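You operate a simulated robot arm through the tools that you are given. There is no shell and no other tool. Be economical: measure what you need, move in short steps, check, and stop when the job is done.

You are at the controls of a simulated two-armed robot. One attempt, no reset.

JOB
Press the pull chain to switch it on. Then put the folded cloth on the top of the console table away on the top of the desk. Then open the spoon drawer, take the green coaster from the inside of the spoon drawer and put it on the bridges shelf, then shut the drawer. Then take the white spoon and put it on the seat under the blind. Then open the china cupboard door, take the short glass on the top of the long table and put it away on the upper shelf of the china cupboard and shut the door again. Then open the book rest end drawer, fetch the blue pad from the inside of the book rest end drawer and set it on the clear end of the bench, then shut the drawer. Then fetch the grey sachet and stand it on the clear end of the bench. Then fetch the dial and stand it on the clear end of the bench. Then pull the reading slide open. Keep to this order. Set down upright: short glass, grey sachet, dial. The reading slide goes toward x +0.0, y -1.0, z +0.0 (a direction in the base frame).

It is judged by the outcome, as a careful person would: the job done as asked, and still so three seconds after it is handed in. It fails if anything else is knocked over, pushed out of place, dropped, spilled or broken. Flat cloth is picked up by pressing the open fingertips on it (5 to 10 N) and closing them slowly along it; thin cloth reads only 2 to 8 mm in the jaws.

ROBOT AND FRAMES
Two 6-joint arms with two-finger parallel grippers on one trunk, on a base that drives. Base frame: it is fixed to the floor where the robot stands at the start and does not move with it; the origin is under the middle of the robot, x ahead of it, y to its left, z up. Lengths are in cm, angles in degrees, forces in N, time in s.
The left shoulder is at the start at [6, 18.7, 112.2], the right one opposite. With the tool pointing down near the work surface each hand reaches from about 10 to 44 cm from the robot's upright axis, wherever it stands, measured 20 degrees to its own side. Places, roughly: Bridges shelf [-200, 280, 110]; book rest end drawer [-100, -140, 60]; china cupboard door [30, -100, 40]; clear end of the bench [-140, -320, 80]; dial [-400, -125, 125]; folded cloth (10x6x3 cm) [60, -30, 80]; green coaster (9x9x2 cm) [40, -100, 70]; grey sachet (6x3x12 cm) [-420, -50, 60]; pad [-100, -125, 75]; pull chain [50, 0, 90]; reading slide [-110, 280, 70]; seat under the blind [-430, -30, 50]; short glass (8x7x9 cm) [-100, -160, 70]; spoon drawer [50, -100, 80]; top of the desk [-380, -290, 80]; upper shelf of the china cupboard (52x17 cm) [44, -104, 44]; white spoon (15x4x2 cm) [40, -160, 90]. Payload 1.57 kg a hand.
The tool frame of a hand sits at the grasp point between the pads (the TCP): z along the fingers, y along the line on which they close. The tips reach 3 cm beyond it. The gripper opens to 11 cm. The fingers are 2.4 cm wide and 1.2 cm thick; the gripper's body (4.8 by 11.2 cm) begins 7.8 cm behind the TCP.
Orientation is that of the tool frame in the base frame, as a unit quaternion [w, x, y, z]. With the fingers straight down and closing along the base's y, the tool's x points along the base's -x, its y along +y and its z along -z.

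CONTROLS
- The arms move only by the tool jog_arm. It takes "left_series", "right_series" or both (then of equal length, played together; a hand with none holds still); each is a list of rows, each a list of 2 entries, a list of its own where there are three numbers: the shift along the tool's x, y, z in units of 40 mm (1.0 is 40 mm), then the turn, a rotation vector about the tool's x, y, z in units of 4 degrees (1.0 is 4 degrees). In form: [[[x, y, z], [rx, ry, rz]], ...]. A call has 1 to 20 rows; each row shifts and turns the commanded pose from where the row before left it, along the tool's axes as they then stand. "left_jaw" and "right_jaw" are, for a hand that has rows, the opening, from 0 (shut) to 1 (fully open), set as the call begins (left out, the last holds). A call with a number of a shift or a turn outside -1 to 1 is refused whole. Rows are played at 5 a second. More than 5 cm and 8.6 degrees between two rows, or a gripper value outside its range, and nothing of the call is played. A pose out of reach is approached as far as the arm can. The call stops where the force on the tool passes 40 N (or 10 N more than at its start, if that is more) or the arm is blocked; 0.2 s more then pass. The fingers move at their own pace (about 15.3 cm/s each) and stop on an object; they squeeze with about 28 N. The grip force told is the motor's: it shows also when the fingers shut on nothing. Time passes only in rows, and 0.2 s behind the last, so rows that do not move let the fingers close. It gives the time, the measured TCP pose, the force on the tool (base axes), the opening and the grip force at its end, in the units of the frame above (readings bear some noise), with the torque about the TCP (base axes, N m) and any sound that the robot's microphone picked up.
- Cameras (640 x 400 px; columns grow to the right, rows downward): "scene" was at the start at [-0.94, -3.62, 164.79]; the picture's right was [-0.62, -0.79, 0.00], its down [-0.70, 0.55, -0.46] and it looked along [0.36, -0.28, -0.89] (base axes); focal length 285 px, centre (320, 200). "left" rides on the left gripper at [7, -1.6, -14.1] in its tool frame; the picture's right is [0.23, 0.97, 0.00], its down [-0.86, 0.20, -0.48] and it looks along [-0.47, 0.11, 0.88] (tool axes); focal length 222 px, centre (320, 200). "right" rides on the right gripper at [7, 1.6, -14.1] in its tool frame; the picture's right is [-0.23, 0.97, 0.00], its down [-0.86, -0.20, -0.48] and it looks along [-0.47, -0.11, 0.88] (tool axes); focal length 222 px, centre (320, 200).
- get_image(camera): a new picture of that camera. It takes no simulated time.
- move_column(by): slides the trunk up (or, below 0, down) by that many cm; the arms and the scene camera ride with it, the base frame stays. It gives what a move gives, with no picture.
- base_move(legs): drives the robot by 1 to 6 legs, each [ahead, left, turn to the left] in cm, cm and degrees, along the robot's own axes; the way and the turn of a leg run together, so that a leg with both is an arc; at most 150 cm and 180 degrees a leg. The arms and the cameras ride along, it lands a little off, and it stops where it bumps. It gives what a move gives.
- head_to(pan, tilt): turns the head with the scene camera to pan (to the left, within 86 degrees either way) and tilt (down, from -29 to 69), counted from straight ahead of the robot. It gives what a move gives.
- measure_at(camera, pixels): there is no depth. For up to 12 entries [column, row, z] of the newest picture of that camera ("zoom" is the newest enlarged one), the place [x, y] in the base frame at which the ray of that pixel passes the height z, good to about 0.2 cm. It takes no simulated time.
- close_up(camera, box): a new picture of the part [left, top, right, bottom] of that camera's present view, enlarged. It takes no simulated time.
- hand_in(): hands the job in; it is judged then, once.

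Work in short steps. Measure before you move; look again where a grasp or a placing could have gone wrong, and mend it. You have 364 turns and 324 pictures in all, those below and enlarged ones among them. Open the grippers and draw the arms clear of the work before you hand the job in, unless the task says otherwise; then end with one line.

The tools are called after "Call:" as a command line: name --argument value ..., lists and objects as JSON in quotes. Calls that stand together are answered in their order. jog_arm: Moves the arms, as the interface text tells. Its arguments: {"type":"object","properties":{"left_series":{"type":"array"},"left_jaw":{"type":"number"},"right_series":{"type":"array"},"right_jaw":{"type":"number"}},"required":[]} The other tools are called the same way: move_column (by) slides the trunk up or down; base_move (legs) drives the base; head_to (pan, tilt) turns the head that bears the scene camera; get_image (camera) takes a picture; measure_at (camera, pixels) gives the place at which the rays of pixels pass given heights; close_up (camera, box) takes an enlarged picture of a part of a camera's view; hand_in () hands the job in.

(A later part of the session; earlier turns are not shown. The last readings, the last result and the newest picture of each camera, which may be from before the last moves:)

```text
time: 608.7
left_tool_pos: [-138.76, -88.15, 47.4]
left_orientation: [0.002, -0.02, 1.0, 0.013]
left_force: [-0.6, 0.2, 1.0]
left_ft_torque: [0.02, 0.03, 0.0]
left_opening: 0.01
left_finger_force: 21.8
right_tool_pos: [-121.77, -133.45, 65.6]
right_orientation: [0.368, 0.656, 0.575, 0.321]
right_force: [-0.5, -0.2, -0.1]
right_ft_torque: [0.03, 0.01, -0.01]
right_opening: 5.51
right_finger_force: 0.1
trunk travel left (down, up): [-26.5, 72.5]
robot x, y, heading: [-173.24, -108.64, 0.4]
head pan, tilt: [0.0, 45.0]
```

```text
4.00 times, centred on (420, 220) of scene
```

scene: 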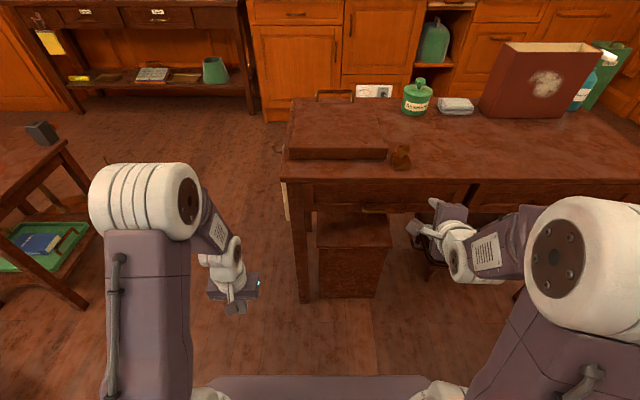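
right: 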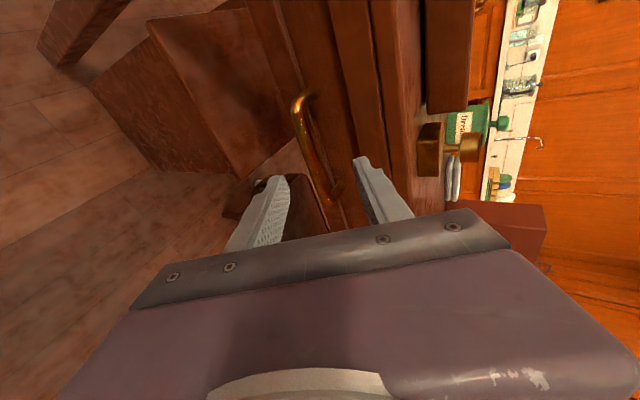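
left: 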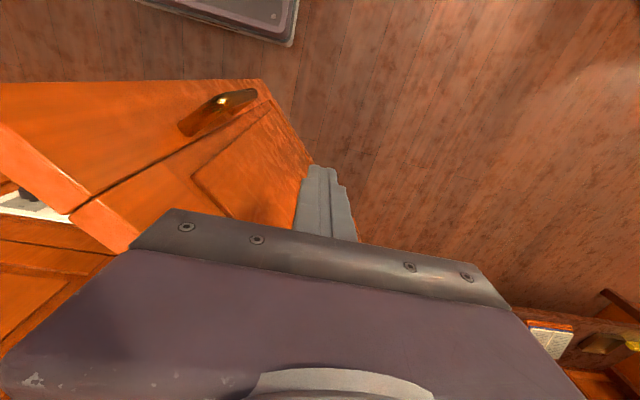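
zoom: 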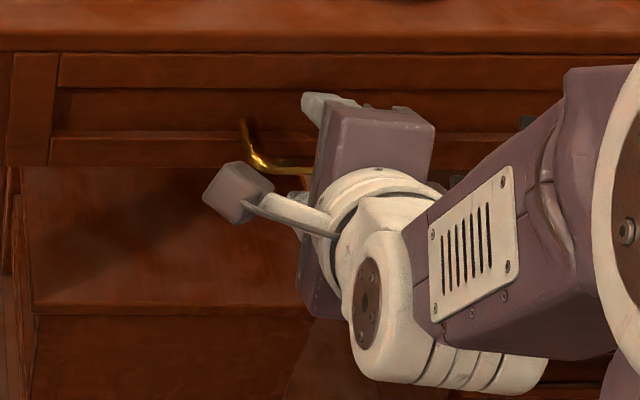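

The bar is between the fingers at pad depth. I close.

Call:
jog_arm --right_series '[[[0, 0, 0], [0, 0, 0]], [[0, 0, 0], [0, 0, 0]], [[0, 0, 0], [0, 0, 0]], [[0, 0, 0], [0, 0, 0]]]' --right_jaw 0

Call:
close_up --camera "right" --box '[210, 70, 430, 240]'

```text
time: 609.7
left_tool_pos: [-138.62, -88.25, 47.4]
left_orientation: [0.001, -0.02, 1.0, 0.013]
left_force: [0.0, -0.3, -0.6]
left_ft_torque: [-0.01, 0.02, -0.01]
left_opening: 0.0
left_finger_force: 21.4
right_tool_pos: [-122.07, -133.36, 64.99]
right_orientation: [0.362, 0.66, 0.579, 0.315]
right_force: [-20.7, 7.8, -30.6]
right_ft_torque: [-0.53, 0.76, 0.53]
right_opening: 1.43
right_finger_force: 30.9
trunk travel left (down, up): [-26.5, 72.5]
robot x, y, heading: [-173.3, -108.32, 0.4]
head pan, tilt: [0.0, 45.0]
```

```text
2.35 times, centred on (320, 155) of right
```

zoom: 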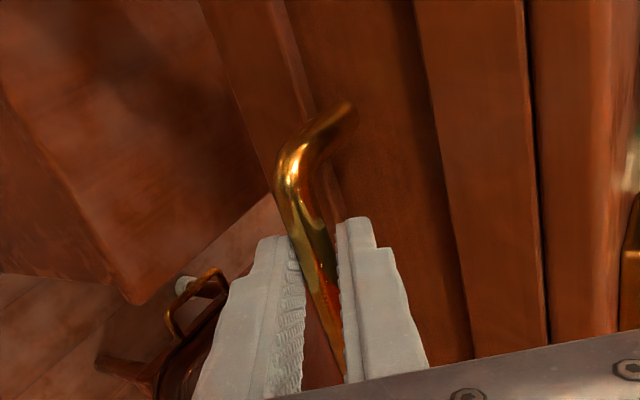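

Held (1.4 cm). I relieve the load slightly and pull the drawer by backing the base.

Call:
jog_arm --right_series '[[[0, -0.15, 0], [0, 0, 0]], [[0, 0, 0], [0, 0, 0]]]'

Call:
base_move --legs '[[-18, 0, 0]]'

Call:
get_image --camera "scene"

```text
time: 610.3
left_tool_pos: [-138.66, -88.12, 47.4]
left_orientation: [0.001, -0.02, 1.0, 0.013]
left_force: [0.3, 0.2, -0.9]
left_ft_torque: [-0.01, 0.0, 0.01]
left_opening: 0.0
left_finger_force: 21.4
right_tool_pos: [-122.19, -133.4, 65.04]
right_orientation: [0.366, 0.658, 0.576, 0.319]
right_force: [-14.4, 4.2, -16.3]
right_ft_torque: [-0.37, 0.48, 0.72]
right_opening: 1.46
right_finger_force: 30.6
trunk travel left (down, up): [-26.5, 72.5]
robot x, y, heading: [-173.03, -108.12, 0.3]
head pan, tilt: [0.0, 45.0]
```

```text
time: 611.7
left_tool_pos: [-151.54, -88.76, 47.34]
left_orientation: [0.0, -0.016, 1.0, 0.012]
left_force: [0.4, -0.1, 0.0]
left_ft_torque: [0.02, 0.01, 0.01]
left_opening: 0.0
left_finger_force: 21.7
right_tool_pos: [-135.51, -133.53, 65.0]
right_orientation: [0.366, 0.653, 0.581, 0.32]
right_force: [0.8, 1.9, 10.0]
right_ft_torque: [-0.41, -0.3, 0.9]
right_opening: 1.4
right_finger_force: 30.4
trunk travel left (down, up): [-26.5, 72.5]
robot x, y, heading: [-186.09, -108.72, -0.1]
head pan, tilt: [0.0, 45.0]
stopped in leg 1: the force on the tool passed its limit at 66 N (the readings are from after the stop); the commanded pose is now the measured one
```

```text
117 pictures are left
```

scene: 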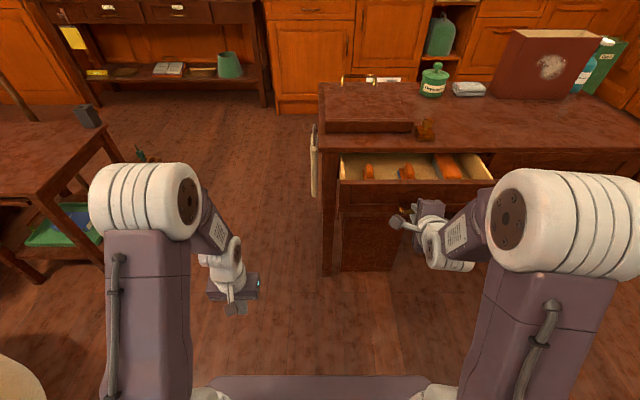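

The drawer came out 13 cm and then resisted. I look inside.

Call:
close_up --camera "scene" --box '[310, 120, 510, 240]'

```text
3.20 times, centred on (410, 180) of scene
```

zoom: 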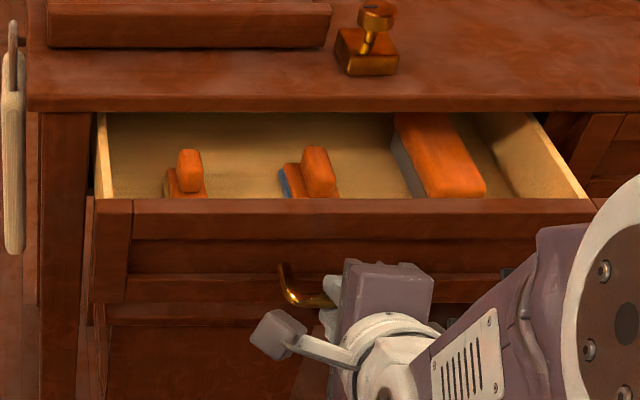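

Items: two small stamps with orange grips (the second on a blue base — the blue pad) and a long eraser. I release the handle, back the right hand away and raise the trunk for an overhead view.

Call:
jog_arm --right_series '[[[0, 0, 0], [0, 0, 0]], [[0, 0, 0], [0, 0, 0]], [[0, 0, -0.6], [0, 0, 0]], [[0, 0, -0.6], [0, 0, 0]]]' --right_jaw 0.5

Call:
base_move --legs '[[-6, 0, 0]]'

Call:
move_column --by 40

Call:
head_to --pan -15 --tilt 50

Call:
get_image --camera "scene"

```text
time: 612.7
left_tool_pos: [-151.63, -88.87, 47.4]
left_orientation: [0.001, -0.015, 1.0, 0.014]
left_force: [-0.3, 0.0, 0.2]
left_ft_torque: [0.0, -0.02, -0.01]
left_opening: 0.0
left_finger_force: 21.2
right_tool_pos: [-139.21, -133.11, 67.46]
right_orientation: [0.363, 0.656, 0.581, 0.317]
right_force: [-0.5, 0.1, 0.9]
right_ft_torque: [0.02, 0.02, -0.01]
right_opening: 5.5
right_finger_force: 0.1
right hand out of reach, approached as far as the arm can: row 4
trunk travel left (down, up): [-26.5, 72.5]
robot x, y, heading: [-186.16, -108.34, -0.3]
head pan, tilt: [0.0, 45.0]
```

```text
time: 613.4
left_tool_pos: [-151.52, -89.15, 47.41]
left_orientation: [0.001, -0.013, 1.0, 0.014]
left_force: [-0.1, -0.8, 0.1]
left_ft_torque: [-0.02, 0.02, 0.01]
left_opening: 0.01
left_finger_force: 21.7
right_tool_pos: [-139.42, -133.46, 67.37]
right_orientation: [0.362, 0.658, 0.58, 0.316]
right_force: [0.1, 0.7, -0.2]
right_ft_torque: [-0.02, 0.01, -0.01]
right_opening: 5.52
right_finger_force: 0.0
trunk travel left (down, up): [-26.5, 72.5]
robot x, y, heading: [-186.1, -109.09, -0.5]
head pan, tilt: [0.0, 45.0]
stopped in leg 1: the robot was blocked; the commanded pose is now the measured one
```

```text
time: 617.2
left_tool_pos: [-151.53, -89.13, 87.43]
left_orientation: [0.0, -0.013, 1.0, 0.014]
left_force: [-0.5, 0.7, 0.6]
left_ft_torque: [0.01, -0.02, 0.0]
left_opening: 0.01
left_finger_force: 21.8
right_tool_pos: [-139.43, -133.54, 107.41]
right_orientation: [0.363, 0.657, 0.581, 0.315]
right_force: [-0.1, -0.1, -0.7]
right_ft_torque: [0.0, -0.03, -0.01]
right_opening: 5.52
right_finger_force: 0.1
trunk travel left (down, up): [-66.5, 32.5]
robot x, y, heading: [-186.11, -108.89, -0.5]
head pan, tilt: [0.0, 45.0]
```

```text
time: 618.0
left_tool_pos: [-151.65, -89.15, 87.47]
left_orientation: [0.0, -0.013, 1.0, 0.014]
left_force: [-0.5, -1.4, 0.0]
left_ft_torque: [-0.02, 0.03, 0.01]
left_opening: 0.01
left_finger_force: 21.4
right_tool_pos: [-139.38, -133.45, 107.41]
right_orientation: [0.363, 0.657, 0.581, 0.315]
right_force: [0.5, -0.5, -0.9]
right_ft_torque: [0.0, 0.03, 0.01]
right_opening: 5.48
right_finger_force: 0.0
trunk travel left (down, up): [-66.5, 32.5]
robot x, y, heading: [-186.45, -109.11, -0.5]
head pan, tilt: [-15.0, 50.0]
```

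```text
115 pictures are left
```

scene: 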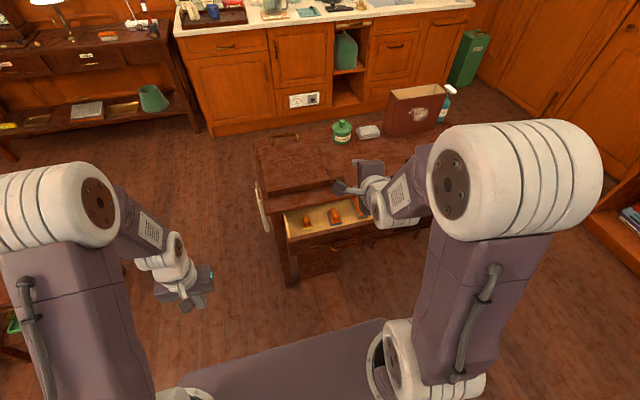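

The base had met something behind. I move ahead and right so the left hand comes over the drawer, then look down with its camera.

Call:
base_move --legs '[[12, 0, 0.5], [0, -32, 0]]'

Call:
jog_arm --left_series '[[[0, 0, -0.8], [0, 0, 0]], [[0, 0, -0.5], [0, 0, 0]]]' --left_jaw 0.6

Call:
get_image --camera "left"

```text
time: 621.0
left_tool_pos: [-139.66, -121.51, 87.37]
left_orientation: [0.001, -0.018, 1.0, 0.013]
left_force: [-0.8, 0.2, 0.1]
left_ft_torque: [-0.02, 0.01, 0.03]
left_opening: 0.0
left_finger_force: 21.0
right_tool_pos: [-127.01, -165.73, 107.43]
right_orientation: [0.361, 0.654, 0.584, 0.318]
right_force: [0.0, 0.3, 0.8]
right_ft_torque: [-0.01, 0.02, 0.0]
right_opening: 5.49
right_finger_force: 0.1
trunk travel left (down, up): [-66.5, 32.5]
robot x, y, heading: [-174.11, -141.47, -0.0]
head pan, tilt: [-15.0, 50.0]
```

```text
time: 621.6
left_tool_pos: [-139.64, -121.81, 92.65]
left_orientation: [0.0, -0.018, 1.0, 0.013]
left_force: [0.6, -0.1, -0.8]
left_ft_torque: [-0.01, -0.03, -0.04]
left_opening: 6.61
left_finger_force: 0.1
right_tool_pos: [-127.12, -165.76, 107.51]
right_orientation: [0.362, 0.654, 0.584, 0.318]
right_force: [0.5, -0.4, 0.2]
right_ft_torque: [0.0, -0.01, 0.01]
right_opening: 5.48
right_finger_force: 0.1
trunk travel left (down, up): [-66.5, 32.5]
robot x, y, heading: [-174.24, -141.47, -0.1]
head pan, tilt: [-15.0, 50.0]
```

```text
114 pictures are left
```

left: 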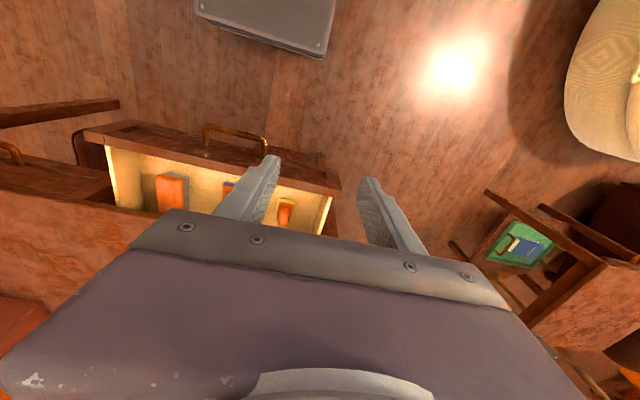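

Call:
measure_at --camera "left" --pixels '[[230, 192, 66], [285, 212, 66], [170, 190, 66], [265, 175, 70], [208, 165, 70], [230, 130, 65]]'

Call:
jog_arm --left_series '[[[-0.7, -0.6, 0], [0, 0, 0]], [[-0.7, -0.6, 0], [0, 0, 0]], [[-0.7, -0.6, 0], [0, 0, 0]]]'

Call:
get_image --camera "left"

```text
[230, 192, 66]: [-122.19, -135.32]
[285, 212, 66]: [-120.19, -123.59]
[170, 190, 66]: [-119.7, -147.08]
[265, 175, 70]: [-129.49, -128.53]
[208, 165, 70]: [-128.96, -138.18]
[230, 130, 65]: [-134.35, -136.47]
```

```text
time: 622.4
left_tool_pos: [-130.86, -128.68, 92.42]
left_orientation: [0.0, -0.019, 1.0, 0.013]
left_force: [-0.4, -0.1, -0.5]
left_ft_torque: [-0.01, 0.06, 0.02]
left_opening: 6.61
left_finger_force: 0.1
right_tool_pos: [-126.99, -165.84, 107.41]
right_orientation: [0.361, 0.654, 0.584, 0.318]
right_force: [0.2, 0.0, -0.2]
right_ft_torque: [0.01, 0.03, -0.03]
right_opening: 5.5
right_finger_force: 0.1
trunk travel left (down, up): [-66.5, 32.5]
robot x, y, heading: [-174.08, -141.57, 0.3]
head pan, tilt: [-15.0, 50.0]
```

```text
113 pictures are left
```

left: 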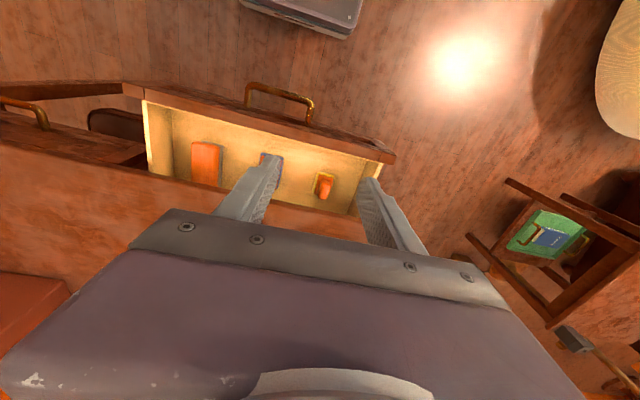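

Call:
jog_arm --left_series '[[[-0.1, -0.9, 0], [0, 0, 0]], [[-0.1, -0.9, 0], [0, 0, 0]]]'

Call:
close_up --camera "left" --box '[200, 80, 440, 230]'

```text
time: 623.0
left_tool_pos: [-129.81, -135.91, 92.45]
left_orientation: [0.001, -0.018, 1.0, 0.014]
left_force: [-0.2, 0.1, -0.6]
left_ft_torque: [0.01, -0.03, 0.01]
left_opening: 6.58
left_finger_force: 0.1
right_tool_pos: [-127.0, -165.79, 107.39]
right_orientation: [0.361, 0.655, 0.583, 0.318]
right_force: [0.2, -0.9, 0.1]
right_ft_torque: [-0.01, 0.03, 0.03]
right_opening: 5.5
right_finger_force: 0.2
trunk travel left (down, up): [-66.5, 32.5]
robot x, y, heading: [-174.5, -141.5, 0.2]
head pan, tilt: [-15.0, 50.0]
```

```text
2.67 times, centred on (320, 155) of left
```

zoom: 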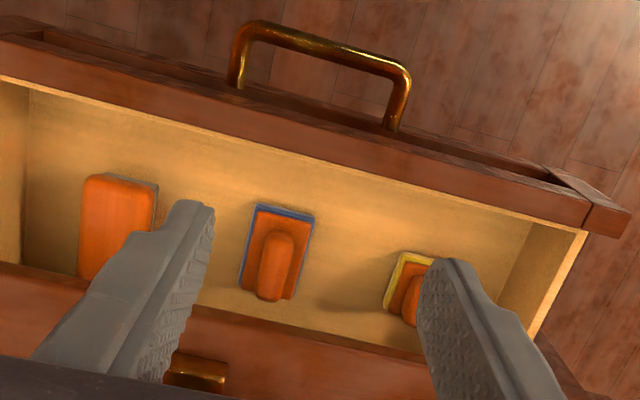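

The blue-edged pad is at zoom (278,252). I measure it, its neighbours and the drawer's front wall.

Call:
measure_at --camera "zoom" --pixels '[[255, 207, 66], [314, 217, 66], [294, 298, 66], [240, 285, 66], [277, 265, 68], [400, 285, 66], [120, 180, 67], [158, 190, 67], [260, 150, 70], [260, 310, 71]]'

```text
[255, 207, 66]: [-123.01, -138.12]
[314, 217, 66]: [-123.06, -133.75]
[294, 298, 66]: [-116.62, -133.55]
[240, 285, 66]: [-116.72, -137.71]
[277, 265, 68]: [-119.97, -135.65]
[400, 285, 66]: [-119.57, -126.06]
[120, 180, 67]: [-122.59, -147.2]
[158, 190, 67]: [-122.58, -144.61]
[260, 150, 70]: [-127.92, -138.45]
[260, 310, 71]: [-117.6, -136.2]
```

The pad (4.3 × 6.4 cm, centre (-119.8,-135.8)) is partly under the table edge. I hook the drawer's front wall from inside with closed fingers (between pad and eraser) and pull it further.

Call:
jog_arm --left_series '[[[-0.65, -0.7, 0], [0, 0, 0]], [[-0.55, -0.6, 0], [0, 0, 0]], [[0, 0, 1], [0, 0, 0]], [[0, 0, 1], [0, 0, 0]], [[0, 0, 1], [0, 0, 0]], [[0, 0, 1], [0, 0, 0]], [[0, 0, 0.8], [0, 0, 0]]]' --left_jaw 0

Call:
close_up --camera "left" --box '[200, 80, 440, 230]'

```text
time: 624.6
left_tool_pos: [-125.05, -140.35, 72.85]
left_orientation: [0.001, -0.019, 1.0, 0.013]
left_force: [-0.7, 0.8, 0.1]
left_ft_torque: [0.01, 0.01, 0.03]
left_opening: 0.01
left_finger_force: 21.6
right_tool_pos: [-127.02, -165.78, 107.41]
right_orientation: [0.36, 0.655, 0.584, 0.318]
right_force: [0.0, 0.3, -0.4]
right_ft_torque: [0.04, 0.01, -0.03]
right_opening: 5.52
right_finger_force: 0.0
trunk travel left (down, up): [-66.5, 32.5]
robot x, y, heading: [-174.0, -141.34, 0.2]
head pan, tilt: [-15.0, 50.0]
```

```text
2.67 times, centred on (320, 155) of left
```

zoom: 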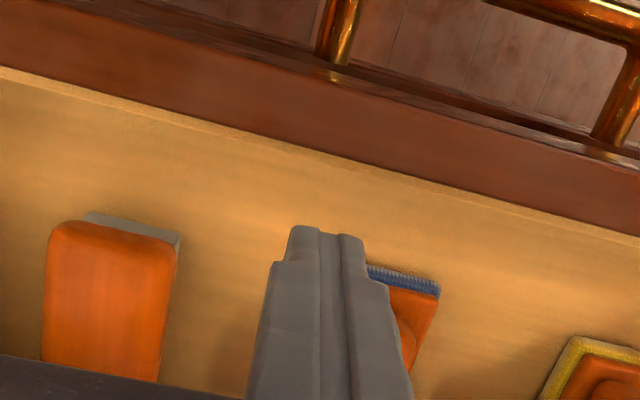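

Call:
jog_arm --left_series '[[[0, -0.12, 0], [0, 0, 0]], [[0, 0, 0.6], [0, 0, 0]], [[0.4, 0, 0], [0, 0, 0]], [[0.3, 0, 0], [0, 0, 0]], [[0.3, 0, 0], [0, 0, 0]], [[0.3, 0, 0], [0, 0, 0]], [[0.3, 0, 0], [0, 0, 0]], [[0.3, 0, 0], [0, 0, 0]]]'

Call:
get_image --camera "left"

```text
time: 626.4
left_tool_pos: [-132.64, -141.0, 70.56]
left_orientation: [0.001, -0.019, 1.0, 0.013]
left_force: [-0.4, 0.0, 0.5]
left_ft_torque: [-0.01, 0.04, -0.03]
left_opening: 0.02
left_finger_force: 21.4
right_tool_pos: [-127.03, -165.84, 107.33]
right_orientation: [0.362, 0.654, 0.583, 0.318]
right_force: [0.0, 0.2, 0.0]
right_ft_torque: [0.02, 0.01, -0.01]
right_opening: 5.51
right_finger_force: 0.0
trunk travel left (down, up): [-66.5, 32.5]
robot x, y, heading: [-174.11, -141.38, -0.1]
head pan, tilt: [-15.0, 50.0]
```

```text
110 pictures are left
```

left: 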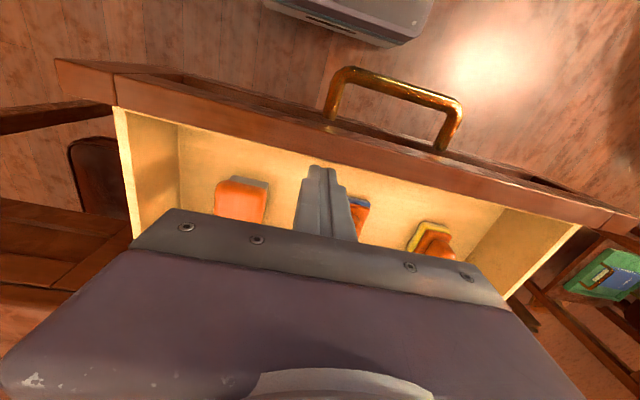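

Good, 5 cm further. I lift, open and take a fresh look over the pad.

Call:
jog_arm --left_series '[[[-0.1, 0, -1], [0, 0, 0]], [[0, 0.3, -1], [0, 0, 0]], [[-0.6, 0.4, 0], [0, 0, 0]], [[-0.6, 0.5, 0], [0, 0, 0]], [[-0.4, 0, 0], [0, 0, 0]]]' --left_jaw 0.55

Call:
close_up --camera "left" --box '[200, 80, 440, 230]'

```text
time: 627.6
left_tool_pos: [-126.02, -136.1, 78.44]
left_orientation: [0.0, -0.018, 1.0, 0.013]
left_force: [0.1, 0.8, 0.2]
left_ft_torque: [-0.01, 0.02, 0.02]
left_opening: 6.04
left_finger_force: 0.1
right_tool_pos: [-126.93, -165.78, 107.47]
right_orientation: [0.361, 0.654, 0.584, 0.317]
right_force: [-0.4, -0.1, 0.5]
right_ft_torque: [0.03, -0.01, 0.0]
right_opening: 5.52
right_finger_force: 0.0
trunk travel left (down, up): [-66.5, 32.5]
robot x, y, heading: [-174.06, -142.13, 0.2]
head pan, tilt: [-15.0, 50.0]
```

```text
2.67 times, centred on (320, 155) of left
```

zoom: 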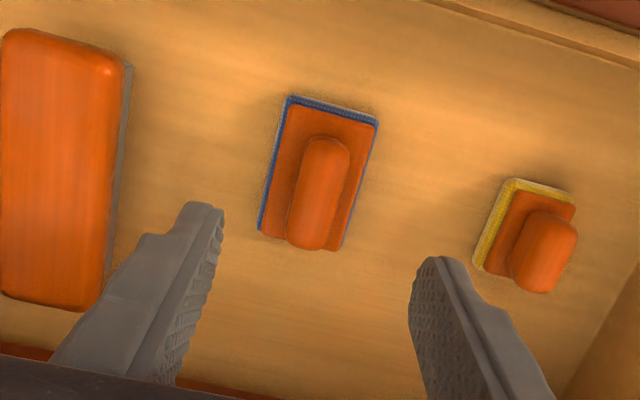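

Call:
measure_at --camera "zoom" --pixels '[[290, 98, 65], [377, 122, 65], [344, 248, 65], [260, 232, 65], [320, 190, 68], [130, 70, 67], [500, 180, 65]]'

```text
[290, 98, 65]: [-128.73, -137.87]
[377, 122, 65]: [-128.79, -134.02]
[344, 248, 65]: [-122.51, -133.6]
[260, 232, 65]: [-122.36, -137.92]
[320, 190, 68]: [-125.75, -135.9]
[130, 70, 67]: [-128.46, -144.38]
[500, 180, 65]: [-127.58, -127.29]
```

Centred. I descend until the tips near the drawer floor.

Call:
jog_arm --left_series '[[[-0.05, 0.05, 1], [0, 0, 0]], [[0, 0, 0.8], [0, 0, 0]], [[0, 0, 0.2], [0, 0, 0]], [[0, 0, 0.15], [0, 0, 0]], [[0, 0, 0.12], [0, 0, 0]], [[0, 0, 0.12], [0, 0, 0]], [[0, 0, 0.12], [0, 0, 0]], [[0, 0, 0.12], [0, 0, 0]]]'

```text
time: 629.4
left_tool_pos: [-125.6, -135.51, 68.0]
left_orientation: [0.001, -0.017, 1.0, 0.013]
left_force: [0.1, 0.2, 0.2]
left_ft_torque: [0.02, -0.03, -0.02]
left_opening: 6.04
left_finger_force: 0.1
right_tool_pos: [-127.1, -165.81, 107.4]
right_orientation: [0.361, 0.654, 0.583, 0.318]
right_force: [0.6, 0.7, -0.3]
right_ft_torque: [-0.01, -0.01, -0.01]
right_opening: 5.53
right_finger_force: 0.0
trunk travel left (down, up): [-66.5, 32.5]
robot x, y, heading: [-173.93, -141.95, 0.1]
head pan, tilt: [-15.0, 50.0]
```

Call:
jog_arm --left_series '[[[0, -0.05, 0.12], [0, 0, 0]], [[0, 0, 0.12], [0, 0, 0]], [[0, 0, 0.12], [0, 0, 0]], [[0, 0, 0.12], [0, 0, 0]], [[0, 0, 0.12], [0, 0, 0]]]'

Call:
get_image --camera "left"

```text
time: 630.6
left_tool_pos: [-125.64, -135.63, 65.71]
left_orientation: [0.001, -0.018, 1.0, 0.013]
left_force: [-1.0, -0.3, -0.1]
left_ft_torque: [0.03, 0.0, 0.0]
left_opening: 6.05
left_finger_force: 0.1
right_tool_pos: [-127.02, -165.84, 107.36]
right_orientation: [0.361, 0.655, 0.583, 0.318]
right_force: [0.4, 0.7, 0.6]
right_ft_torque: [0.0, -0.03, 0.0]
right_opening: 5.5
right_finger_force: 0.1
trunk travel left (down, up): [-66.5, 32.5]
robot x, y, heading: [-173.96, -141.74, -0.1]
head pan, tilt: [-15.0, 50.0]
```

```text
108 pictures are left
```

left: 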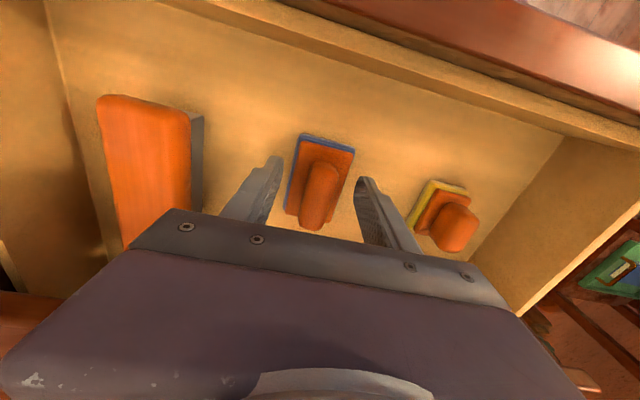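

Call:
jog_arm --left_series '[[[0, 0, 0.1], [0, 0, 0]], [[0, 0, 0.1], [0, 0, 0]], [[0, 0, 0.1], [0, 0, 0]], [[0, 0, 0.1], [0, 0, 0]], [[0, 0, 0.1], [0, 0, 0]], [[0, 0, 0.1], [0, 0, 0]]]'

```text
time: 632.0
left_tool_pos: [-125.08, -135.77, 63.87]
left_orientation: [0.008, -0.018, 1.0, 0.011]
left_force: [1.3, 3.3, 29.4]
left_ft_torque: [-0.91, 0.33, -0.21]
left_opening: 5.62
left_finger_force: 0.0
right_tool_pos: [-127.18, -165.77, 107.61]
right_orientation: [0.362, 0.654, 0.584, 0.319]
right_force: [0.2, 0.5, -0.2]
right_ft_torque: [0.02, 0.04, -0.02]
right_opening: 5.5
right_finger_force: 0.1
trunk travel left (down, up): [-66.5, 32.5]
robot x, y, heading: [-174.52, -141.84, 0.2]
head pan, tilt: [-15.0, 50.0]
stopped in row 6 (left hand): the force on the tool passed its limit at 42 N (the readings are from after the stop); the commanded pose is now the measured one
```

Floor found (tips z≈61). I ease up 0.3 cm, close, and lift.

Call:
jog_arm --left_series '[[[0, 0, -0.1], [0, 0, 0]], [[0, 0, 0], [0, 0, 0]]]'

Call:
jog_arm --left_series '[[[0, 0, 0], [0, 0, 0]], [[0, 0, 0], [0, 0, 0]], [[0, 0, 0], [0, 0, 0]], [[0, 0, -0.5], [0, 0, 0]], [[0, 0, -1], [0, 0, 0]], [[0, 0, -1], [0, 0, 0]], [[0, 0, -1], [0, 0, 0]], [[0, 0, -1], [0, 0, 0]], [[0, 0, -1], [0, 0, 0]], [[0, 0, -1], [0, 0, 0]]]' --left_jaw 0

Call:
get_image --camera "left"

```text
time: 632.6
left_tool_pos: [-125.43, -135.8, 64.03]
left_orientation: [0.004, -0.019, 1.0, 0.011]
left_force: [-0.3, 1.5, 0.7]
left_ft_torque: [0.03, -0.01, -0.03]
left_opening: 5.99
left_finger_force: 0.1
right_tool_pos: [-127.12, -165.69, 107.36]
right_orientation: [0.361, 0.655, 0.583, 0.318]
right_force: [0.0, 0.1, -0.3]
right_ft_torque: [-0.01, -0.01, 0.01]
right_opening: 5.49
right_finger_force: 0.2
trunk travel left (down, up): [-66.5, 32.5]
robot x, y, heading: [-174.3, -141.8, 0.1]
head pan, tilt: [-15.0, 50.0]
```

```text
time: 634.8
left_tool_pos: [-125.64, -136.32, 90.03]
left_orientation: [0.005, -0.018, 1.0, 0.012]
left_force: [-0.2, 0.2, -0.2]
left_ft_torque: [0.0, 0.0, 0.02]
left_opening: 4.94
left_finger_force: 28.3
right_tool_pos: [-127.05, -165.75, 107.48]
right_orientation: [0.362, 0.654, 0.583, 0.318]
right_force: [0.4, -0.9, 0.6]
right_ft_torque: [-0.01, 0.04, -0.02]
right_opening: 5.5
right_finger_force: 0.1
trunk travel left (down, up): [-66.5, 32.5]
robot x, y, heading: [-174.27, -141.71, 0.0]
head pan, tilt: [-15.0, 50.0]
```

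```text
107 pictures are left
```

left: 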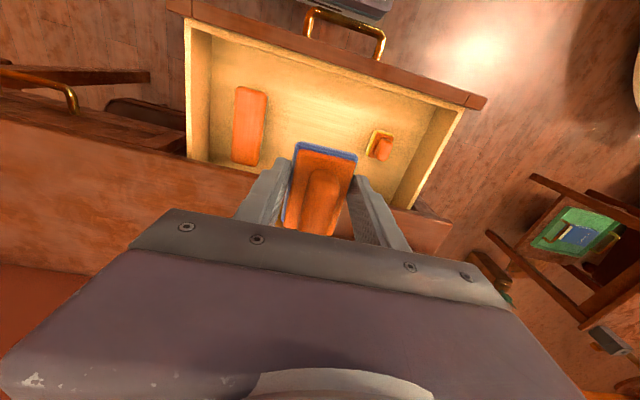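

The blue pad is held. I drive to the bench: strafe south between table and trolley, then turn to face it.

Call:
jog_arm --left_series '[[[0.8, 0.4, -0.5], [0, 0, 0]], [[0.8, 0.4, -0.5], [0, 0, 0]], [[0.8, 0.4, 0], [0, 0, 0]]]'

Call:
base_move --legs '[[0, -106, 0], [10, 0, 0], [0, 0, -90]]'

Call:
head_to --pan 0 --tilt 45

Call:
get_image --camera "scene"

```text
time: 635.6
left_tool_pos: [-135.39, -131.92, 94.13]
left_orientation: [0.006, -0.019, 1.0, 0.012]
left_force: [-0.6, 0.5, -0.9]
left_ft_torque: [0.02, -0.01, 0.0]
left_opening: 4.91
left_finger_force: 28.0
right_tool_pos: [-127.03, -165.75, 107.43]
right_orientation: [0.362, 0.654, 0.584, 0.318]
right_force: [-0.3, -0.3, 0.7]
right_ft_torque: [0.02, 0.03, 0.0]
right_opening: 5.51
right_finger_force: 0.1
trunk travel left (down, up): [-66.5, 32.5]
robot x, y, heading: [-174.2, -141.42, 0.2]
head pan, tilt: [-15.0, 50.0]
```

```text
time: 645.7
left_tool_pos: [-156.11, -286.11, 94.14]
left_orientation: [0.012, 0.708, 0.706, 0.004]
left_force: [0.8, -0.1, -0.1]
left_ft_torque: [-0.01, 0.0, 0.0]
left_opening: 4.9
left_finger_force: 28.1
right_tool_pos: [-190.06, -293.0, 107.39]
right_orientation: [0.479, 0.874, -0.066, -0.041]
right_force: [-0.2, 0.1, 0.1]
right_ft_torque: [-0.02, -0.01, -0.01]
right_opening: 5.48
right_finger_force: 0.1
trunk travel left (down, up): [-66.5, 32.5]
robot x, y, heading: [-164.05, -246.65, -92.1]
head pan, tilt: [-15.0, 50.0]
```

```text
time: 646.5
left_tool_pos: [-156.18, -286.17, 94.08]
left_orientation: [0.011, 0.708, 0.707, 0.005]
left_force: [0.7, 0.1, -0.7]
left_ft_torque: [0.0, -0.01, 0.0]
left_opening: 4.9
left_finger_force: 27.3
right_tool_pos: [-190.15, -292.99, 107.46]
right_orientation: [0.479, 0.874, -0.067, -0.04]
right_force: [-0.3, 0.4, 0.2]
right_ft_torque: [-0.04, -0.02, -0.01]
right_opening: 5.49
right_finger_force: 0.0
trunk travel left (down, up): [-66.5, 32.5]
robot x, y, heading: [-164.39, -246.59, -92.2]
head pan, tilt: [0.0, 45.0]
```

```text
106 pictures are left
```

scene: 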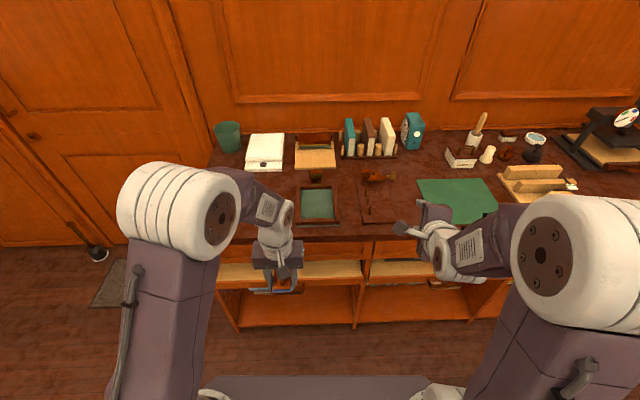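

Call:
measure_at --camera "scene" --pixels '[[340, 238, 82], [340, 238, 86], [213, 238, 82], [297, 190, 82], [297, 224, 82], [250, 170, 82], [240, 200, 82], [330, 328, 0]]'

Call:
base_move --legs '[[-4, 22, 2]]'

Call:
head_to --pan 0 --tilt 50

Call:
get_image --camera "scene"

```text
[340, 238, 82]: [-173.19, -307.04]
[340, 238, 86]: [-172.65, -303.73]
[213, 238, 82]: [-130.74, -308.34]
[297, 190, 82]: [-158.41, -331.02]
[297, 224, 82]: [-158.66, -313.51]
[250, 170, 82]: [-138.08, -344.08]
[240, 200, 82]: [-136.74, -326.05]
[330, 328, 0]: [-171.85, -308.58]
```

```text
time: 648.2
left_tool_pos: [-132.36, -282.14, 93.95]
left_orientation: [0.012, 0.695, 0.719, 0.004]
left_force: [0.5, 0.5, -1.3]
left_ft_torque: [0.03, -0.02, 0.02]
left_opening: 4.93
left_finger_force: 28.2
right_tool_pos: [-166.1, -290.39, 107.35]
right_orientation: [0.48, 0.875, -0.05, -0.031]
right_force: [-0.2, 0.6, 0.1]
right_ft_torque: [-0.01, -0.01, 0.0]
right_opening: 5.5
right_finger_force: 0.2
trunk travel left (down, up): [-66.5, 32.5]
robot x, y, heading: [-142.03, -243.08, -89.9]
head pan, tilt: [0.0, 45.0]
```

```text
time: 648.8
left_tool_pos: [-132.37, -282.22, 93.98]
left_orientation: [0.011, 0.695, 0.719, 0.004]
left_force: [-0.7, -0.8, -0.8]
left_ft_torque: [0.01, -0.02, -0.01]
left_opening: 4.9
left_finger_force: 27.8
right_tool_pos: [-166.01, -290.36, 107.44]
right_orientation: [0.48, 0.875, -0.051, -0.032]
right_force: [0.3, -0.7, 0.3]
right_ft_torque: [0.02, 0.03, 0.02]
right_opening: 5.52
right_finger_force: 0.0
trunk travel left (down, up): [-66.5, 32.5]
robot x, y, heading: [-142.3, -243.18, -89.9]
head pan, tilt: [0.0, 50.0]
```

```text
105 pictures are left
```

scene: 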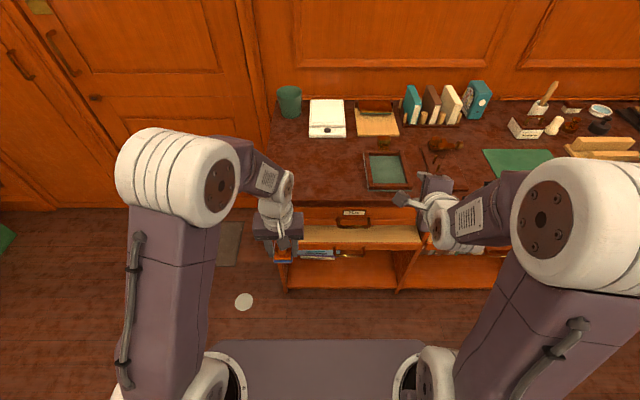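

The clear end lies at about x -126…-153, y -307…-330. I drive up to it and hold the pad above (-133,-315).

Call:
base_move --legs '[[27, 0, 0]]'

Call:
jog_arm --left_series '[[[-0.7, 0, 0], [0, 0, 0]], [[-0.8, 0, 0], [0, 0, 0]]]'

Call:
get_image --camera "left"

```text
time: 650.8
left_tool_pos: [-132.53, -309.63, 94.02]
left_orientation: [0.013, 0.695, 0.719, 0.005]
left_force: [0.5, 0.7, -1.0]
left_ft_torque: [0.01, 0.0, -0.01]
left_opening: 4.91
left_finger_force: 27.6
right_tool_pos: [-166.19, -317.78, 107.44]
right_orientation: [0.48, 0.875, -0.052, -0.031]
right_force: [0.1, -0.4, 0.1]
right_ft_torque: [0.01, -0.02, 0.01]
right_opening: 5.5
right_finger_force: 0.2
trunk travel left (down, up): [-66.5, 32.5]
robot x, y, heading: [-141.91, -270.63, -90.3]
head pan, tilt: [0.0, 50.0]
```

```text
time: 651.4
left_tool_pos: [-132.27, -315.85, 93.87]
left_orientation: [0.011, 0.695, 0.718, 0.005]
left_force: [-0.5, -0.5, -0.8]
left_ft_torque: [0.02, 0.0, -0.01]
left_opening: 4.88
left_finger_force: 28.0
right_tool_pos: [-166.21, -317.87, 107.32]
right_orientation: [0.48, 0.875, -0.051, -0.031]
right_force: [-0.3, 0.1, -0.6]
right_ft_torque: [0.03, 0.02, -0.01]
right_opening: 5.53
right_finger_force: 0.1
trunk travel left (down, up): [-66.5, 32.5]
robot x, y, heading: [-142.05, -270.52, -90.1]
head pan, tilt: [0.0, 50.0]
```

```text
104 pictures are left
```

left: 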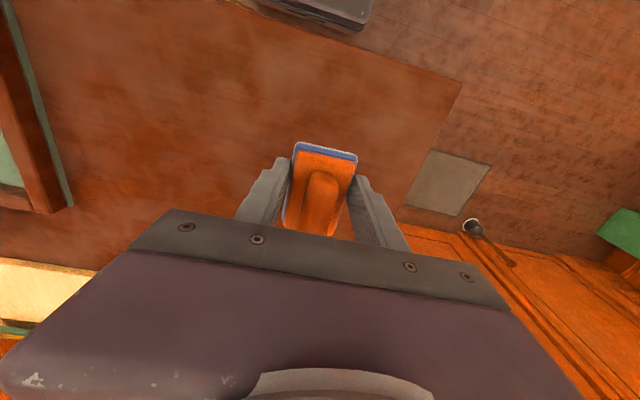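

Above the bench but near its end; I shift 2.5 cm inward and lower to feel it.

Call:
jog_arm --left_series '[[[0, -0.6, 0], [0, 0, 0]], [[0, 0, 0.7], [0, 0, 0]], [[0, 0, 0.5], [0, 0, 0]], [[0, 0, 0.3], [0, 0, 0]], [[0, 0, 0.15], [0, 0, 0]], [[0, 0, 0.15], [0, 0, 0]], [[0, 0, 0.12], [0, 0, 0]], [[0, 0, 0.12], [0, 0, 0]], [[0, 0, 0.12], [0, 0, 0]], [[0, 0, 0.12], [0, 0, 0]]]'

```text
time: 652.6
left_tool_pos: [-134.66, -315.77, 87.99]
left_orientation: [0.014, 0.696, 0.718, 0.001]
left_force: [2.6, 12.7, 32.4]
left_ft_torque: [0.97, 0.78, -0.33]
left_opening: 4.92
left_finger_force: 27.9
right_tool_pos: [-166.26, -317.44, 107.53]
right_orientation: [0.482, 0.874, -0.051, -0.031]
right_force: [0.3, -0.3, 0.1]
right_ft_torque: [0.02, 0.02, -0.02]
right_opening: 5.51
right_finger_force: 0.0
trunk travel left (down, up): [-66.5, 32.5]
robot x, y, heading: [-142.03, -270.67, -90.1]
head pan, tilt: [0.0, 50.0]
stopped in row 6 (left hand): the force on the tool passed its limit at 48 N (the readings are from after the stop); the commanded pose is now the measured one
```

Contact with TCP at z 88 (bench top ≈ 85). I open and lift.

Call:
jog_arm --left_series '[[[0, 0, -0.05], [0, 0, 0]], [[0, 0, 0], [0, 0, 0]], [[0, 0, 0], [0, 0, 0]]]' --left_jaw 0.6

Call:
jog_arm --left_series '[[[0, 0, -0.6], [0, 0, 0]], [[0, 0, -1], [0, 0, 0]], [[0, 0, -1], [0, 0, 0]], [[0, 0, -1], [0, 0, 0]], [[0.5, 0, 0], [0, 0, 0]]]'

Call:
get_image --camera "left"

```text
time: 653.4
left_tool_pos: [-134.47, -315.82, 88.02]
left_orientation: [0.015, 0.695, 0.718, 0.0]
left_force: [12.3, 11.5, 20.0]
left_ft_torque: [0.55, 0.31, -0.54]
left_opening: 5.44
left_finger_force: 0.1
right_tool_pos: [-165.96, -317.4, 107.57]
right_orientation: [0.482, 0.874, -0.051, -0.033]
right_force: [-0.2, -0.3, 0.3]
right_ft_torque: [-0.02, -0.01, 0.0]
right_opening: 5.49
right_finger_force: 0.1
trunk travel left (down, up): [-66.5, 32.5]
robot x, y, heading: [-141.83, -270.74, -90.2]
head pan, tilt: [0.0, 50.0]
```

```text
time: 654.6
left_tool_pos: [-134.95, -313.72, 102.42]
left_orientation: [0.013, 0.696, 0.718, 0.0]
left_force: [-0.1, -0.4, -0.4]
left_ft_torque: [-0.01, 0.03, 0.03]
left_opening: 6.61
left_finger_force: 0.1
right_tool_pos: [-166.2, -317.74, 107.39]
right_orientation: [0.481, 0.875, -0.052, -0.032]
right_force: [-0.1, 0.1, -1.6]
right_ft_torque: [0.0, -0.01, -0.02]
right_opening: 5.5
right_finger_force: 0.0
trunk travel left (down, up): [-66.5, 32.5]
robot x, y, heading: [-141.85, -270.35, -90.0]
head pan, tilt: [0.0, 50.0]
```

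```text
103 pictures are left
```

left: 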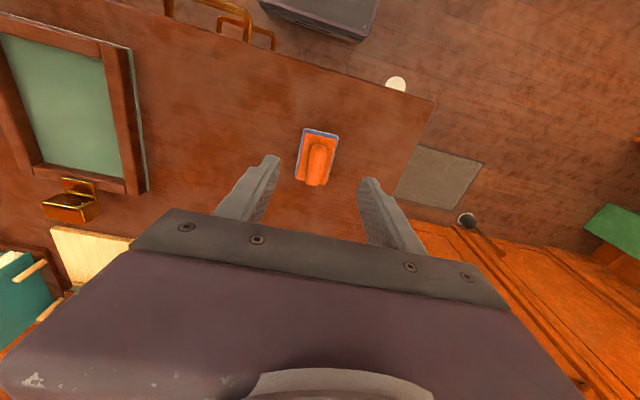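

The pad is set. I return to shut the drawer: back out, turn, and strafe up the west side of the table.

Call:
jog_arm --left_series '[[[0.8, 0, 0], [0, 0, 0]], [[0.8, 0, 0], [0, 0, 0]], [[0.8, 0, 0], [0, 0, 0]], [[0.5, 0, 0], [0, 0, 0]]]' --left_jaw 0

Call:
base_move --legs '[[-28, 0, 0], [0, 0, 90], [-33, 0, 0], [0, 96, 0]]'

Call:
get_image --camera "left"

```text
time: 655.6
left_tool_pos: [-135.37, -302.17, 102.2]
left_orientation: [0.013, 0.695, 0.718, 0.0]
left_force: [1.0, 0.7, -0.3]
left_ft_torque: [-0.03, 0.01, 0.03]
left_opening: 0.01
left_finger_force: 21.0
right_tool_pos: [-166.2, -317.82, 107.47]
right_orientation: [0.48, 0.875, -0.051, -0.031]
right_force: [0.3, 0.2, 0.7]
right_ft_torque: [0.01, 0.0, 0.0]
right_opening: 5.47
right_finger_force: 0.1
trunk travel left (down, up): [-66.5, 32.5]
robot x, y, heading: [-141.94, -270.72, -90.1]
head pan, tilt: [0.0, 50.0]
```

```text
time: 667.6
left_tool_pos: [-140.61, -141.37, 102.15]
left_orientation: [0.01, -0.006, 1.0, 0.011]
left_force: [-0.6, 0.1, 0.0]
left_ft_torque: [-0.02, -0.02, -0.02]
left_opening: 0.02
left_finger_force: 21.0
right_tool_pos: [-125.82, -172.47, 107.48]
right_orientation: [0.364, 0.662, 0.576, 0.314]
right_force: [-0.4, -0.9, -0.3]
right_ft_torque: [-0.01, -0.04, 0.0]
right_opening: 5.47
right_finger_force: 0.0
trunk travel left (down, up): [-66.5, 32.5]
robot x, y, heading: [-172.42, -147.35, -1.3]
head pan, tilt: [0.0, 50.0]
```

```text
102 pictures are left
```

left: 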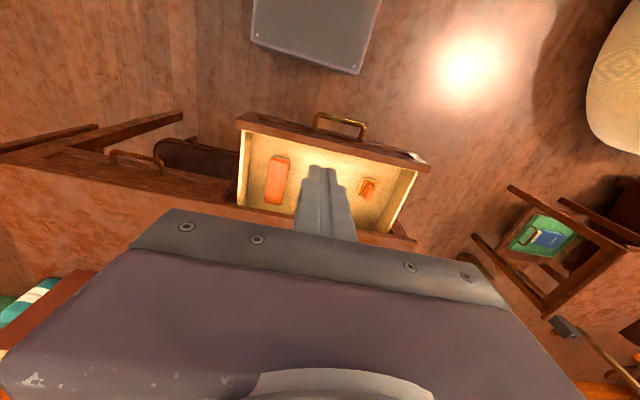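

Call:
measure_at --camera "left" --pixels '[[340, 120, 65], [316, 118, 65], [365, 135, 65], [330, 140, 69]]'

```text
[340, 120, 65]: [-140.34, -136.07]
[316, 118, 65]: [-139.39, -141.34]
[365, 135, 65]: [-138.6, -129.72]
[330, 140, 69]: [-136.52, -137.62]
```

The bar is at x≈-140.3, centred y≈-136. I shift to be in front of it, lower, and push.

Call:
base_move --legs '[[-4, 5.3, 1.3]]'

Call:
jog_arm --left_series '[[[0.5, 0, 0.5], [0, 0, 0]], [[0, 0, 1], [0, 0, 0]], [[0, 0, 1], [0, 0, 0]], [[0, 0, 1], [0, 0, 0]], [[0, 0, 1], [0, 0, 0]], [[0, 0, 1], [0, 0, 0]], [[0, 0, 1], [0, 0, 0]], [[0, 0, 1], [0, 0, 0]], [[0, 0, 1], [0, 0, 0]], [[0, 0, 0.5], [0, 0, 0]]]'

Call:
get_image --camera "left"

```text
time: 668.6
left_tool_pos: [-144.54, -135.4, 102.14]
left_orientation: [0.009, -0.018, 1.0, 0.011]
left_force: [0.2, -0.7, 0.1]
left_ft_torque: [0.01, 0.0, 0.01]
left_opening: 0.01
left_finger_force: 21.1
right_tool_pos: [-128.96, -166.3, 107.34]
right_orientation: [0.361, 0.655, 0.583, 0.317]
right_force: [0.4, -0.2, -0.1]
right_ft_torque: [0.04, -0.01, -0.01]
right_opening: 5.5
right_finger_force: 0.0
trunk travel left (down, up): [-66.5, 32.5]
robot x, y, heading: [-176.06, -141.91, 0.0]
head pan, tilt: [0.0, 50.0]
```

```text
time: 670.8
left_tool_pos: [-141.28, -126.42, 70.15]
left_orientation: [0.002, -0.014, 1.0, 0.016]
left_force: [0.0, 1.0, 0.0]
left_ft_torque: [-0.04, 0.03, 0.04]
left_opening: 0.0
left_finger_force: 21.1
left hand out of reach, approached as far as the arm can: row 6, 7, 8, 9, 10
right_tool_pos: [-128.95, -166.15, 107.42]
right_orientation: [0.361, 0.655, 0.584, 0.317]
right_force: [-0.1, -0.2, 0.2]
right_ft_torque: [-0.03, 0.01, 0.0]
right_opening: 5.5
right_finger_force: 0.0
trunk travel left (down, up): [-66.5, 32.5]
robot x, y, heading: [-176.24, -142.34, 0.1]
head pan, tilt: [0.0, 50.0]
```

```text
101 pictures are left
```

left: 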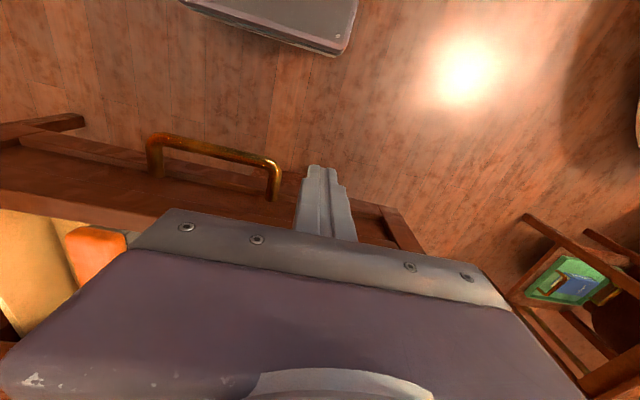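

The hand is before the panel, left of the handle, near the drawer's middle. I lower 3 cm and push with the base.

Call:
move_column --by -3

Call:
base_move --legs '[[15, 0, 0]]'

Call:
get_image --camera "scene"

```text
time: 671.6
left_tool_pos: [-141.52, -126.6, 67.25]
left_orientation: [0.002, -0.014, 1.0, 0.017]
left_force: [-0.7, -0.9, -0.3]
left_ft_torque: [0.0, -0.02, -0.04]
left_opening: 0.0
left_finger_force: 21.4
right_tool_pos: [-129.07, -166.22, 104.45]
right_orientation: [0.361, 0.655, 0.583, 0.318]
right_force: [-0.3, -0.2, 0.4]
right_ft_torque: [0.0, 0.03, 0.01]
right_opening: 5.5
right_finger_force: 0.1
trunk travel left (down, up): [-63.5, 35.5]
robot x, y, heading: [-176.11, -141.96, 0.1]
head pan, tilt: [0.0, 50.0]
```

```text
time: 672.9
left_tool_pos: [-126.68, -126.56, 67.33]
left_orientation: [0.002, -0.014, 1.0, 0.017]
left_force: [0.5, 0.3, 0.3]
left_ft_torque: [-0.02, 0.03, -0.03]
left_opening: 0.02
left_finger_force: 22.0
right_tool_pos: [-114.29, -166.2, 104.33]
right_orientation: [0.361, 0.655, 0.583, 0.318]
right_force: [-0.6, 0.0, -0.4]
right_ft_torque: [0.03, 0.02, 0.02]
right_opening: 5.53
right_finger_force: 0.1
trunk travel left (down, up): [-63.5, 35.5]
robot x, y, heading: [-161.42, -142.38, 0.1]
head pan, tilt: [0.0, 50.0]
```

```text
100 pictures are left
```

scene: 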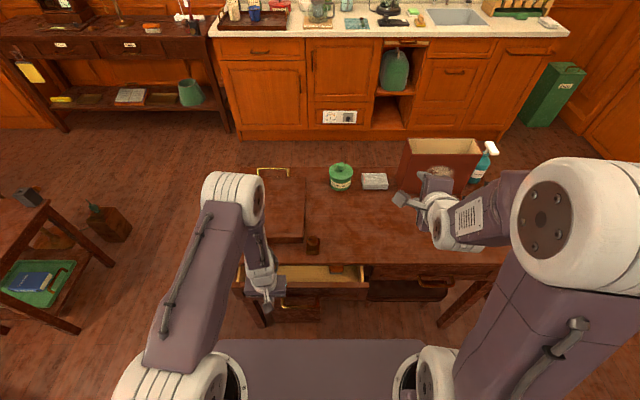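

Pushing along; I continue in two short moves.

Call:
base_move --legs '[[5, 0, 0]]'

Call:
close_up --camera "scene" --box '[200, 200, 480, 340]'

```text
time: 673.9
left_tool_pos: [-121.72, -126.43, 67.31]
left_orientation: [0.002, -0.014, 1.0, 0.016]
left_force: [0.1, 0.6, 0.6]
left_ft_torque: [0.04, -0.03, -0.03]
left_opening: 0.0
left_finger_force: 21.6
right_tool_pos: [-109.47, -166.16, 104.43]
right_orientation: [0.362, 0.654, 0.583, 0.319]
right_force: [1.0, -0.6, 0.0]
right_ft_torque: [0.01, 0.0, 0.02]
right_opening: 5.5
right_finger_force: 0.0
trunk travel left (down, up): [-63.5, 35.5]
robot x, y, heading: [-156.54, -142.15, -0.0]
head pan, tilt: [0.0, 50.0]
```

```text
2.29 times, centred on (340, 270) of scene
```

zoom: 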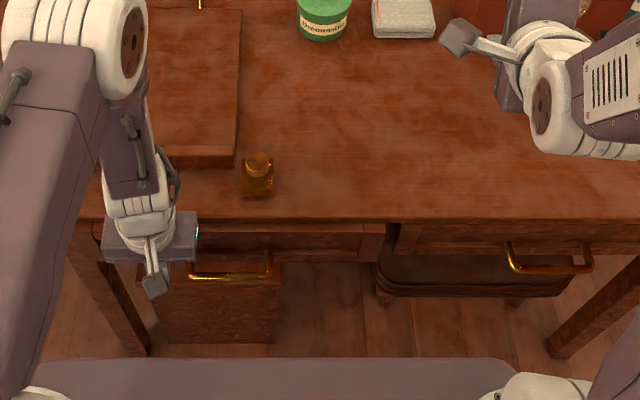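

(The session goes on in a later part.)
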